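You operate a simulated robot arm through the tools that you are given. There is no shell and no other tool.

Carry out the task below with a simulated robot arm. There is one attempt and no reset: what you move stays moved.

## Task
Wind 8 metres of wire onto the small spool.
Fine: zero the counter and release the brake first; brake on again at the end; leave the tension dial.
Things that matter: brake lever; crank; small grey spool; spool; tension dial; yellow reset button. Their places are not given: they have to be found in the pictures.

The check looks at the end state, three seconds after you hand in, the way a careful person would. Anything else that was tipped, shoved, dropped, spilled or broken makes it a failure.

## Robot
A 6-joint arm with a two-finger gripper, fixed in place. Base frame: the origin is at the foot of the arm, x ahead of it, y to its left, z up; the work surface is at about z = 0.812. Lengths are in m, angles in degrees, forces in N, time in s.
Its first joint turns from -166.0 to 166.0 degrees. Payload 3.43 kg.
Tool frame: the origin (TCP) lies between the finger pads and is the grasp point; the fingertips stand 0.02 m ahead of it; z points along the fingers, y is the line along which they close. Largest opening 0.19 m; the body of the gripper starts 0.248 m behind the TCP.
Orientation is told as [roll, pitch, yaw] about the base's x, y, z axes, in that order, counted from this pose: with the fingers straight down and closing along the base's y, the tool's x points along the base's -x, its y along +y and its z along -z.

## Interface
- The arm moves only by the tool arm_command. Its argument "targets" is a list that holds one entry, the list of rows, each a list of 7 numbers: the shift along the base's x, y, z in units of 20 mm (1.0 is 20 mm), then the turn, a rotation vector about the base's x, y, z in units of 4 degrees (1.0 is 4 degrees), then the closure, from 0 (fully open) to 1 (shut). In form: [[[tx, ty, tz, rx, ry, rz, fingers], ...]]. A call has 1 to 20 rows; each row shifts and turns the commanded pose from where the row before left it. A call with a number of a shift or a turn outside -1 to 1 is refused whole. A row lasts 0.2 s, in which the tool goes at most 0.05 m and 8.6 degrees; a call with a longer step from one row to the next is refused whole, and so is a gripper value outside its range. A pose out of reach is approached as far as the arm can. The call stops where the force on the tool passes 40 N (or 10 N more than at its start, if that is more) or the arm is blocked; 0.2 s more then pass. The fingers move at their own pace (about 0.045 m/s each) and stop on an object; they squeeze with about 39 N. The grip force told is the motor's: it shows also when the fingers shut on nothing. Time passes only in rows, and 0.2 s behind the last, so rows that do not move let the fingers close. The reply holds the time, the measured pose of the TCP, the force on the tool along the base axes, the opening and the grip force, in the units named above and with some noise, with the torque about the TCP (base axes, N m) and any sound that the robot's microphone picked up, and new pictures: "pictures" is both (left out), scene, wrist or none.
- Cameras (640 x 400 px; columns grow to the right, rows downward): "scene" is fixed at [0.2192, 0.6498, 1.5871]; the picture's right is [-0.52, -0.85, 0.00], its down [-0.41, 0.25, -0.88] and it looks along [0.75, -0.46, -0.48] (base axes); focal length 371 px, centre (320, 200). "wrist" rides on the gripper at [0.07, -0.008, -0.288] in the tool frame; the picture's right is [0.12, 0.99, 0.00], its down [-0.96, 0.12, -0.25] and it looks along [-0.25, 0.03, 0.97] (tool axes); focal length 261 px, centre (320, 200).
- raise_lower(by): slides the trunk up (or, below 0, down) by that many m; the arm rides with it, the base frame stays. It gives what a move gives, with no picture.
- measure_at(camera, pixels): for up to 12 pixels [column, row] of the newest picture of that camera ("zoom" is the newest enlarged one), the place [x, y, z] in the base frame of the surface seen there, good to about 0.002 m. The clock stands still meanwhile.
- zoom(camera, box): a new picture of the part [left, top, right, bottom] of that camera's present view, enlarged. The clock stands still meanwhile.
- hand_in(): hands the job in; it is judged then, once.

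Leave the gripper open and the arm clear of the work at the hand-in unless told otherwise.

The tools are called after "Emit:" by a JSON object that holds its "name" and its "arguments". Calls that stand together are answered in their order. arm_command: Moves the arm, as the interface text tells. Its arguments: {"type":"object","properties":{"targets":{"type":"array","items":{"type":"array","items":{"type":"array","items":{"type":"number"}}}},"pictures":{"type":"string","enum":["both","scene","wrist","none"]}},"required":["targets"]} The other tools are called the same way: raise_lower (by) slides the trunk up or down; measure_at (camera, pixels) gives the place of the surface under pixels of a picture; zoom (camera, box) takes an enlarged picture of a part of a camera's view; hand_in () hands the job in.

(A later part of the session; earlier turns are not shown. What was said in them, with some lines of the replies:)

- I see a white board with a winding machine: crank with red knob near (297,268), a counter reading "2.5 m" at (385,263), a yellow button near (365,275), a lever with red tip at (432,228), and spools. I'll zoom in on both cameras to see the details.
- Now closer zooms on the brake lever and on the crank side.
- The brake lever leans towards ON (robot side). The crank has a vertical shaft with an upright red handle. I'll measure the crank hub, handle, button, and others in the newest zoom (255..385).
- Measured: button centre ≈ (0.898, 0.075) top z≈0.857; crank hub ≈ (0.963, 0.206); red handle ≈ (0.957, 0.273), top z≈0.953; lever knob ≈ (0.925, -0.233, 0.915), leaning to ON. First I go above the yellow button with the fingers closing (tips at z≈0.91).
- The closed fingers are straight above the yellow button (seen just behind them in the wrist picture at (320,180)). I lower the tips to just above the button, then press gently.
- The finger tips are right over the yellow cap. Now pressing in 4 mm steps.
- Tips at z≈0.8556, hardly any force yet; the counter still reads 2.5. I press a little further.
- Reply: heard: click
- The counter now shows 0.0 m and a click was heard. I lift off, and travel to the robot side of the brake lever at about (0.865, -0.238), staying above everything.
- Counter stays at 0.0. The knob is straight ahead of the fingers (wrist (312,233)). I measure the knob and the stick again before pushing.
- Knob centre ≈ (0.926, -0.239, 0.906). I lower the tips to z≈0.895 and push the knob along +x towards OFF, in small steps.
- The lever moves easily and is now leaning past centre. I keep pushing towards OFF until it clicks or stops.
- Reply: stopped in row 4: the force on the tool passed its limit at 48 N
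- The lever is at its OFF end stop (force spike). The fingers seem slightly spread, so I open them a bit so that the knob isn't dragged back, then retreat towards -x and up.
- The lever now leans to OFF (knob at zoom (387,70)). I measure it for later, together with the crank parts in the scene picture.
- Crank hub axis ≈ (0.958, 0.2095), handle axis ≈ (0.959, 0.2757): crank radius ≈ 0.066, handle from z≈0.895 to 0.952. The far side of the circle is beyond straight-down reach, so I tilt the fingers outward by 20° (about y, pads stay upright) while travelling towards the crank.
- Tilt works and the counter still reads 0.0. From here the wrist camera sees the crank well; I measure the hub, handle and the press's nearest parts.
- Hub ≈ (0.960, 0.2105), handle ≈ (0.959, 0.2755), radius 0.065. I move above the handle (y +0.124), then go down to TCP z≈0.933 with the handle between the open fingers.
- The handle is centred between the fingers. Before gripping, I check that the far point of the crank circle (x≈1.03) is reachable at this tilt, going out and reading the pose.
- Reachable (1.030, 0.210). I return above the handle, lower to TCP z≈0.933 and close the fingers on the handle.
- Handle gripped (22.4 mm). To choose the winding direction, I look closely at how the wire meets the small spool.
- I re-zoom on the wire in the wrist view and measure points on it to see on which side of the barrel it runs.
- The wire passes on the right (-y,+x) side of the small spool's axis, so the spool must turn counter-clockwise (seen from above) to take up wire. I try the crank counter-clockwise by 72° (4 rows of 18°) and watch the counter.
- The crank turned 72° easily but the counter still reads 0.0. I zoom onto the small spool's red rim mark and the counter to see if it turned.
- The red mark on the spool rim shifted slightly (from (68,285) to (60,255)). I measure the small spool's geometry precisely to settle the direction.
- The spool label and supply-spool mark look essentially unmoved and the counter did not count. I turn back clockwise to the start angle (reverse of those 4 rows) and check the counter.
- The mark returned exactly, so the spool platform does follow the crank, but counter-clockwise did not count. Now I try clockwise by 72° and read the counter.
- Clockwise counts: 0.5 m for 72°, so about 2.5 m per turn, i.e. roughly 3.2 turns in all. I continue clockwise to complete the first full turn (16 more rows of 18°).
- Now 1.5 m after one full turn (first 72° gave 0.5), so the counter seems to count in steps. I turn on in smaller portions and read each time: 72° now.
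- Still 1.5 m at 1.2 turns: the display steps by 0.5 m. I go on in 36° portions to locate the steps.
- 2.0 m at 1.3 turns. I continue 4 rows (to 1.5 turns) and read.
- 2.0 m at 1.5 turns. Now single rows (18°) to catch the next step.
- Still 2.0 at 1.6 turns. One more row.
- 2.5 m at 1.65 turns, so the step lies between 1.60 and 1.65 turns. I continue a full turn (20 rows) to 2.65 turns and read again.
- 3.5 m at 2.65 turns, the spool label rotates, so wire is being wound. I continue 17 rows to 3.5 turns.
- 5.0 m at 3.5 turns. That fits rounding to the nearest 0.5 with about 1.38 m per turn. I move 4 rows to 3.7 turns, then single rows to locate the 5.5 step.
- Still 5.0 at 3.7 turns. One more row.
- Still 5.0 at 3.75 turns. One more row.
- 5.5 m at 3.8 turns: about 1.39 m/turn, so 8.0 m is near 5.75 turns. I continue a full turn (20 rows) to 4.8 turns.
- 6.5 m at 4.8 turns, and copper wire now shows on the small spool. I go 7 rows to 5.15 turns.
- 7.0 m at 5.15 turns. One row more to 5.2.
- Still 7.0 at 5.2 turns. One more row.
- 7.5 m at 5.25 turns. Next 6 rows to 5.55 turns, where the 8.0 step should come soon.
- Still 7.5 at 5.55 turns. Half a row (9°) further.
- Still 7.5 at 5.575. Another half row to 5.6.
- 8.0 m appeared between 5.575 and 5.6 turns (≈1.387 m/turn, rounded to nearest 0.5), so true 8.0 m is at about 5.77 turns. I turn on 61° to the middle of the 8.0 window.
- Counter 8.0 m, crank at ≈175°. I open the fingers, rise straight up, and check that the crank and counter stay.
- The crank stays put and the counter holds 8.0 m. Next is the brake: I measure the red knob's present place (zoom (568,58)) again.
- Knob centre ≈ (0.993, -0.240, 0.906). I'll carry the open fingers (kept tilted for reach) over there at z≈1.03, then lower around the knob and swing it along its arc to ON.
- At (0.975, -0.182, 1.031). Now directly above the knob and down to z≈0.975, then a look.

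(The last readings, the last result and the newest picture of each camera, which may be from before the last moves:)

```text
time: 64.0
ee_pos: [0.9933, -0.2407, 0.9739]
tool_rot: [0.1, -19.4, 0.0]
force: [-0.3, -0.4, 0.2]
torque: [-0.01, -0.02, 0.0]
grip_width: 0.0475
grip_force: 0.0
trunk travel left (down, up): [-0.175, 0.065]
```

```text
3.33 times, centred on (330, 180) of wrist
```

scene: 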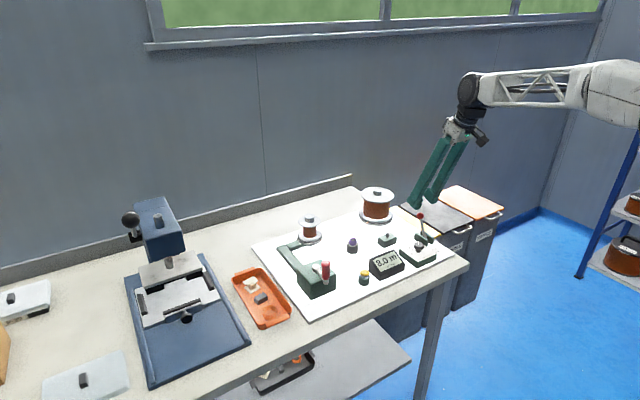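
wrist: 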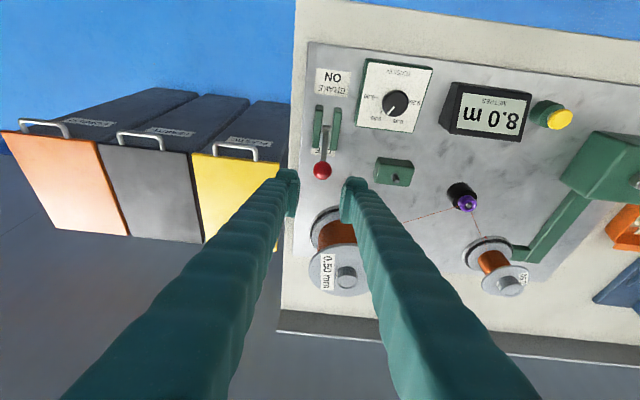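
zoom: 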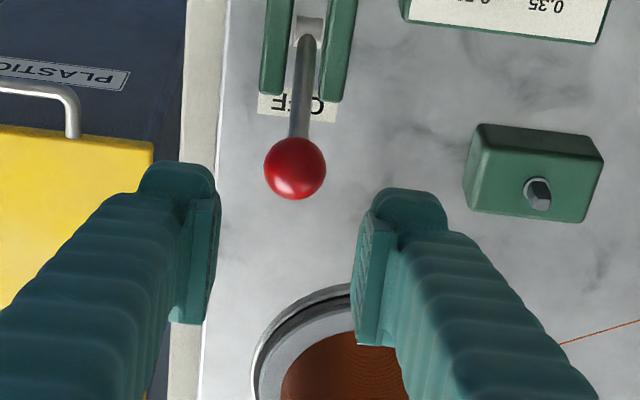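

The knob is centred between the fingers. I lower to TCP z≈0.907 and close on the knob.

Emit:
{"name": "arm_command", "arguments": {"targets": [[[0, 0, -0.85, 0, 0, 0, 0.75], [0, 0, -0.85, 0, 0, 0, 0.75], [0, 0, -0.85, 0, 0, 0, 0.75], [0, 0, -0.8, 0, 0, 0, 0.75], [0, 0, 0, 0, 0, 0, 0.75], [0, 0, 0, 0, 0, 0, 1], [0, 0, 0, 0, 0, 0, 1], [0, 0, 0, 0, 0, 0, 1]]]}}

Emit:
{"name": "zoom", "arguments": {"camera": "scene", "box": [350, 180, 480, 280]}}

```text
time: 65.8
ee_pos: [0.9925, -0.2395, 0.9076]
tool_rot: [0.1, -19.5, 0.1]
force: [-1.0, 0.4, -0.5]
torque: [0.02, 0.03, 0.0]
grip_width: 0.0234
grip_force: 41.4
trunk travel left (down, up): [-0.175, 0.065]
```

scene: 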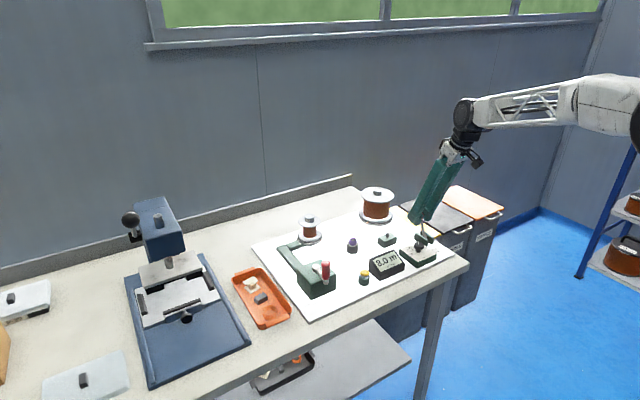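
wrist: 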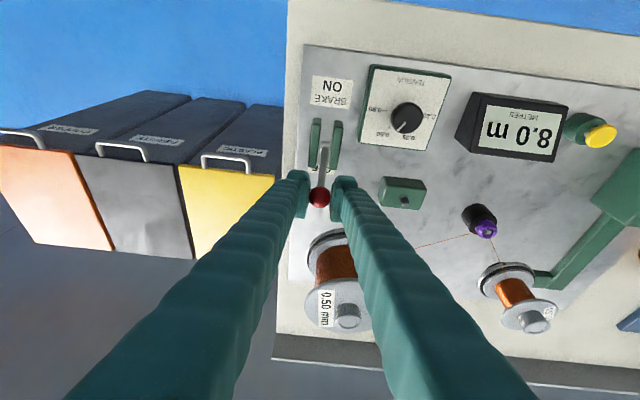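

```text
4.00 times, centred on (415, 230) of scene
```

zoom: 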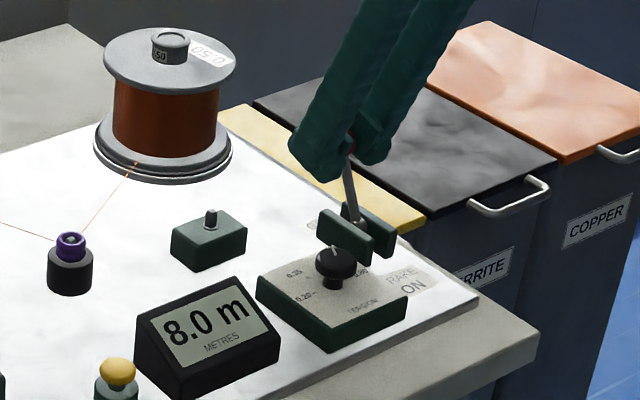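

The knob is held (23.4 mm). Now I swing it along its arc towards ON (-x), rising 6 mm in the middle.

Emit:
{"name": "arm_command", "arguments": {"targets": [[[-0.4, 0, 0.14, 0, 0, 0, 1], [-0.41, 0, 0.1, 0, 0, 0, 1], [-0.42, 0, 0.06, 0, 0, 0, 1], [-0.43, 0, 0.02, 0, 0, 0, 1], [-0.43, 0, -0.02, 0, 0, 0, 1], [-0.42, 0, -0.06, 0, 0, 0, 1], [-0.41, 0, -0.1, 0, 0, 0, 1], [-0.4, 0, -0.14, 0, 0, 0, 1], [0, 0, 0, 0, 0, 0, 1]]]}}

Emit:
{"name": "zoom", "arguments": {"camera": "scene", "box": [350, 180, 480, 280]}}

```text
time: 67.8
ee_pos: [0.9266, -0.24, 0.9058]
tool_rot: [0.1, -19.4, 0.0]
force: [24.0, 0.1, -22.9]
torque: [0.05, -1.04, -0.04]
grip_width: 0.0225
grip_force: 45.6
trunk travel left (down, up): [-0.175, 0.065]
```

scene: 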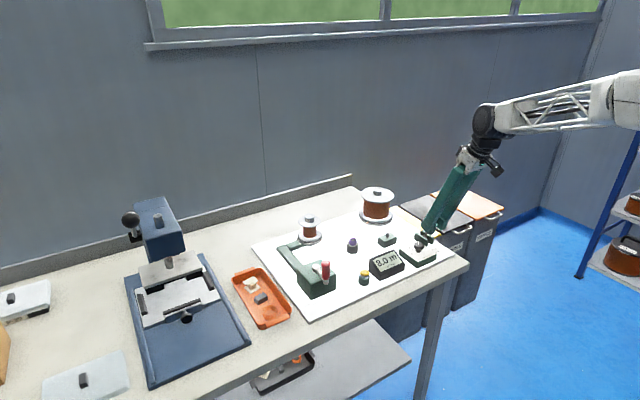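
wrist: 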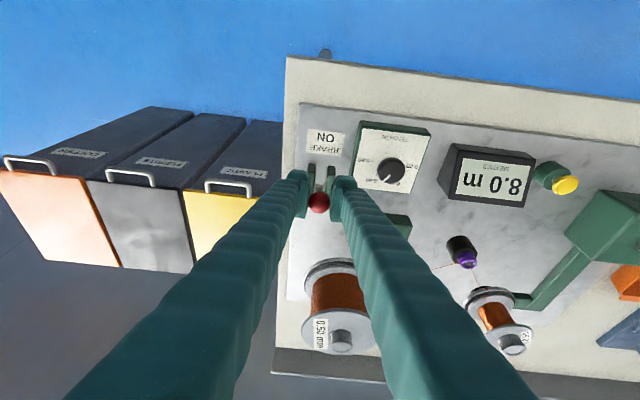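

```text
4.00 times, centred on (415, 230) of scene
```

zoom: 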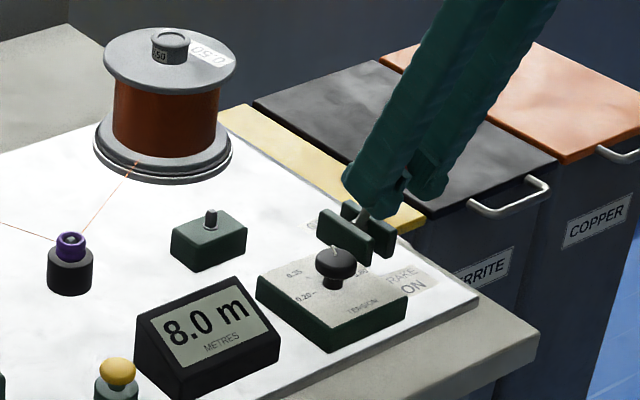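

The lever leans to ON and the force (24 N) shows it's on its stop. Tension dial looks unchanged. I open the fingers and rise straight up.

Emit:
{"name": "arm_command", "arguments": {"targets": [[[0, 0, 0, 0, 0, 0, 0.75], [0, 0, 0, 0, 0, 0, 0.75], [0, 0, 0, 0, 0, 0, 0.75], [0, 0, 0.6, 0, 0, 0, 0.75], [0, 0, 1, 0, 0, 0, 0.75], [0, 0, 1, 0, 0, 0, 0.75], [0, 0, 1, 0, 0, 0, 0.75], [0, 0, 1, 0, 0, 0, 0.75], [0, 0, 1, 0, 0, 0, 0.75]]]}}

Emit:
{"name": "zoom", "arguments": {"camera": "scene", "box": [350, 180, 480, 280]}}

```text
time: 69.8
ee_pos: [0.9266, -0.2405, 1.02]
tool_rot: [0.1, -19.5, 0.0]
force: [0.1, 0.1, 0.6]
torque: [0.02, 0.01, 0.0]
grip_width: 0.0473
grip_force: 0.1
trunk travel left (down, up): [-0.175, 0.065]
```

scene: 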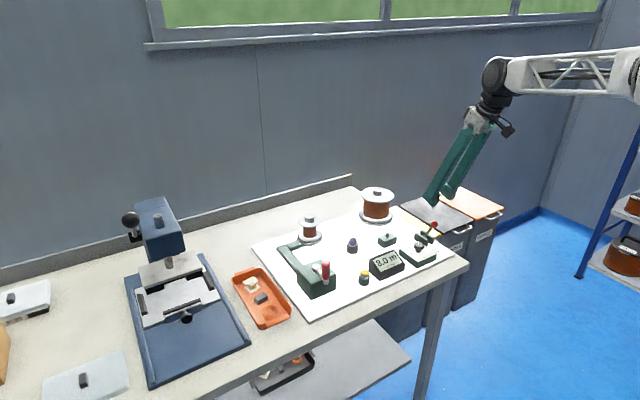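
wrist: 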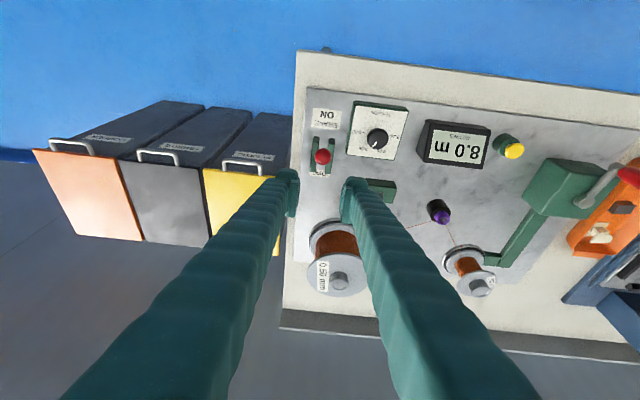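

```text
4.00 times, centred on (415, 230) of scene
```

zoom: 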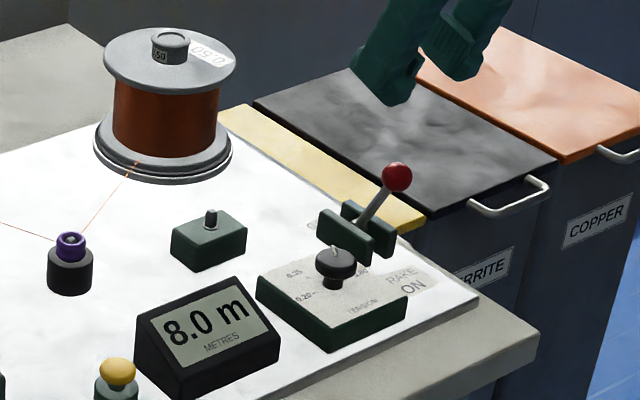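

The lever leans to ON, the counter shows 8.0 m. I verify the knob position and dial against the start, and check the small spool.

Emit:
{"name": "measure_at", "arguments": {"camera": "zoom", "pixels": [[397, 166], [397, 177], [376, 205], [336, 255]]}}

Emit:
{"name": "zoom", "arguments": {"camera": "wrist", "box": [295, 90, 425, 190]}}

Emit:
{"name": "zoom", "arguments": {"camera": "scene", "box": [250, 200, 400, 310]}}

```text
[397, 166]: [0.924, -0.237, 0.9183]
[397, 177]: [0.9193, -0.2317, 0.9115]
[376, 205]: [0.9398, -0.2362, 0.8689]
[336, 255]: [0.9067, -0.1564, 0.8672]
```

```text
4.00 times, centred on (360, 140) of wrist
```

zoom: 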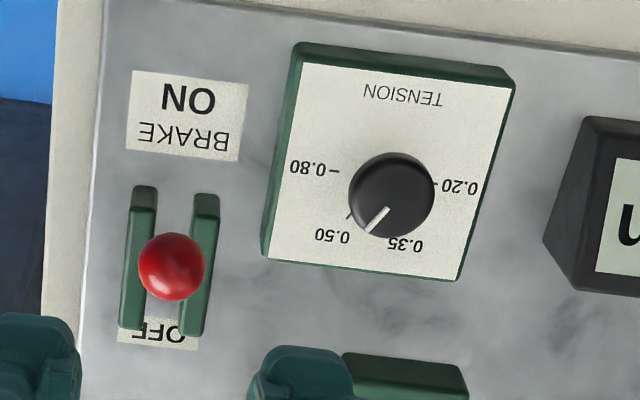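

```text
3.64 times, centred on (325, 255) of scene
```

zoom: 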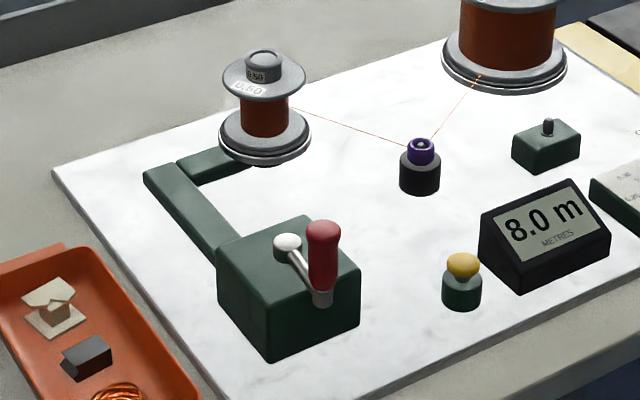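

Knob is back at its starting ON place (0.924, -0.237, 0.918). I compare the tension dial with the very first scene zoom, using the same box.

Emit:
{"name": "zoom", "arguments": {"camera": "scene", "box": [390, 210, 470, 275]}}

```text
6.15 times, centred on (430, 242) of scene
```

zoom: 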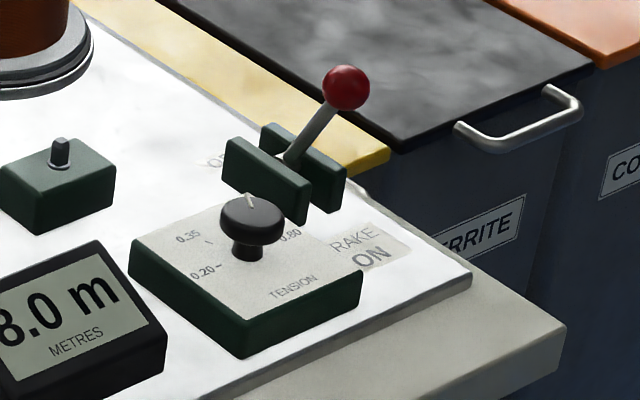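

The dial and lever look identical to the start picture, with the counter at 8.0 m. Now I lift the arm clear, back to about its starting pose with the gripper fully open.

Emit:
{"name": "arm_command", "arguments": {"targets": [[[0, 0, 1, 0, 0, 0, 0.75], [0, 0, 1, 0, 0, 0, 0.75], [0, 0, 1, 0, 0, 0, 0.75], [-0.5, 0.5, 1, 0, 0.5, 0, 0.4], [-0.5, 0.5, 1, 0, 0.5, 0, 0.2], [-0.5, 0.5, 1, 0, 0.5, 0, 0], [-0.5, 0.5, 1, 0, 0.5, 0, 0], [-0.5, 0.5, 0, 0, 0.5, 0, 0], [-0.5, 0.5, 0, 0, 0.5, 0, 0], [-0.5, 0.5, 0, 0, 0.5, 0, 0], [-0.5, 0.5, 0, 0, 0.5, 0, 0], [0, 0, 0, 0, 0.5, 0, 0], [0, 0, 0, 0, 0.4, 0, 0], [0, 0, 0, 0, 0, 0, 0], [0, 0, 0, 0, 0, 0, 0]]]}}

Emit:
{"name": "zoom", "arguments": {"camera": "scene", "box": [250, 180, 470, 318]}}

```text
time: 73.0
ee_pos: [0.8465, -0.161, 1.1585]
tool_rot: [0.0, 0.1, 0.0]
force: [0.1, -1.6, -0.4]
torque: [-0.02, -0.01, -0.01]
grip_width: 0.19
grip_force: 0.1
trunk travel left (down, up): [-0.175, 0.065]
```

scene: 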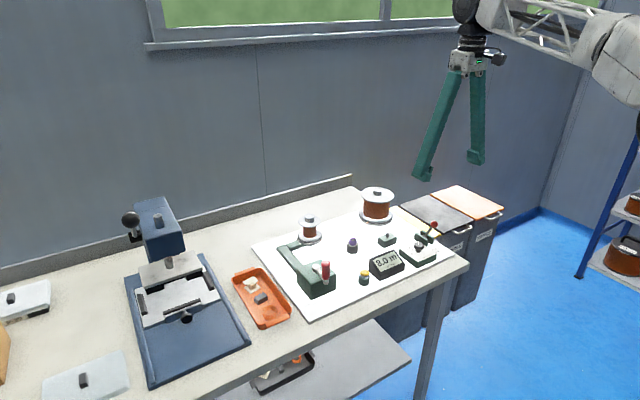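
wrist: 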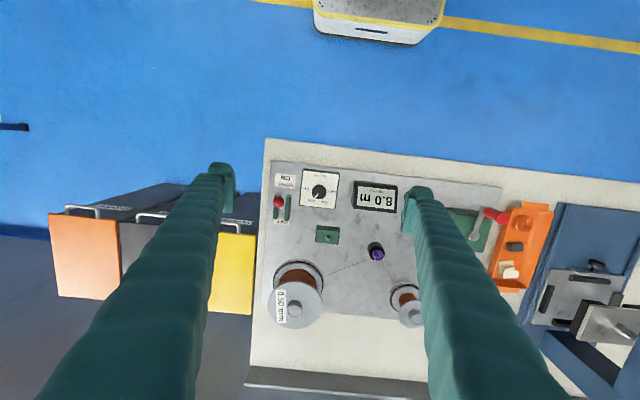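

```text
2.90 times, centred on (360, 249) of scene
```

zoom: 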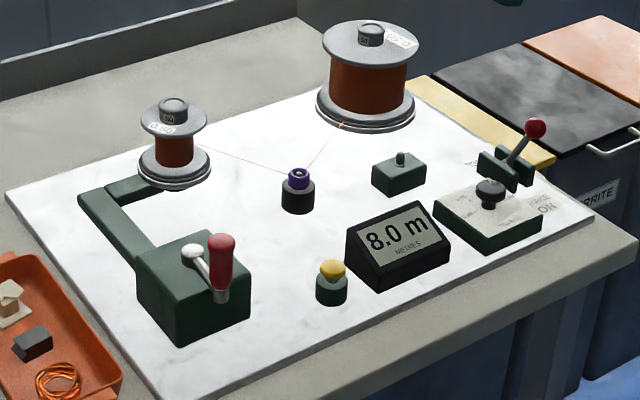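

The counter reads 8.0 m and copper wire is wound on the small spool. The brake lever is back at ON and the tension dial has not moved. The arm is clear with the gripper open, and nothing else was disturbed. I hand in.

Emit:
{"name": "hand_in", "arguments": {}}

```text
The job is handed in.
```

I wound 8 metres of wire onto the small spool, and the counter reads 8.0 m. I've handed the job in but haven't seen a verdict.

- **Counter:** I zeroed it with the yellow button before winding. Its display moves in 0.5 m steps. From where the steps fell (about 1.39 m per crank turn), I stopped at about 5.77 turns, in the middle of the 8.0 reading. The real length should be within a few centimetres of 8 m.
- **Brake:** I released it before winding. Afterwards I put it back to ON, and the lever knob measures at its starting position.
- **Tension dial:** I didn't touch it, and it looks the same as in the first picture.
- **Winding direction:** I first tried the crank 72° counter-clockwise. That didn't count, so I turned it back to its starting position and did all the winding clockwise.

Nothing else on the bench was moved. The arm is raised clear with the gripper open.
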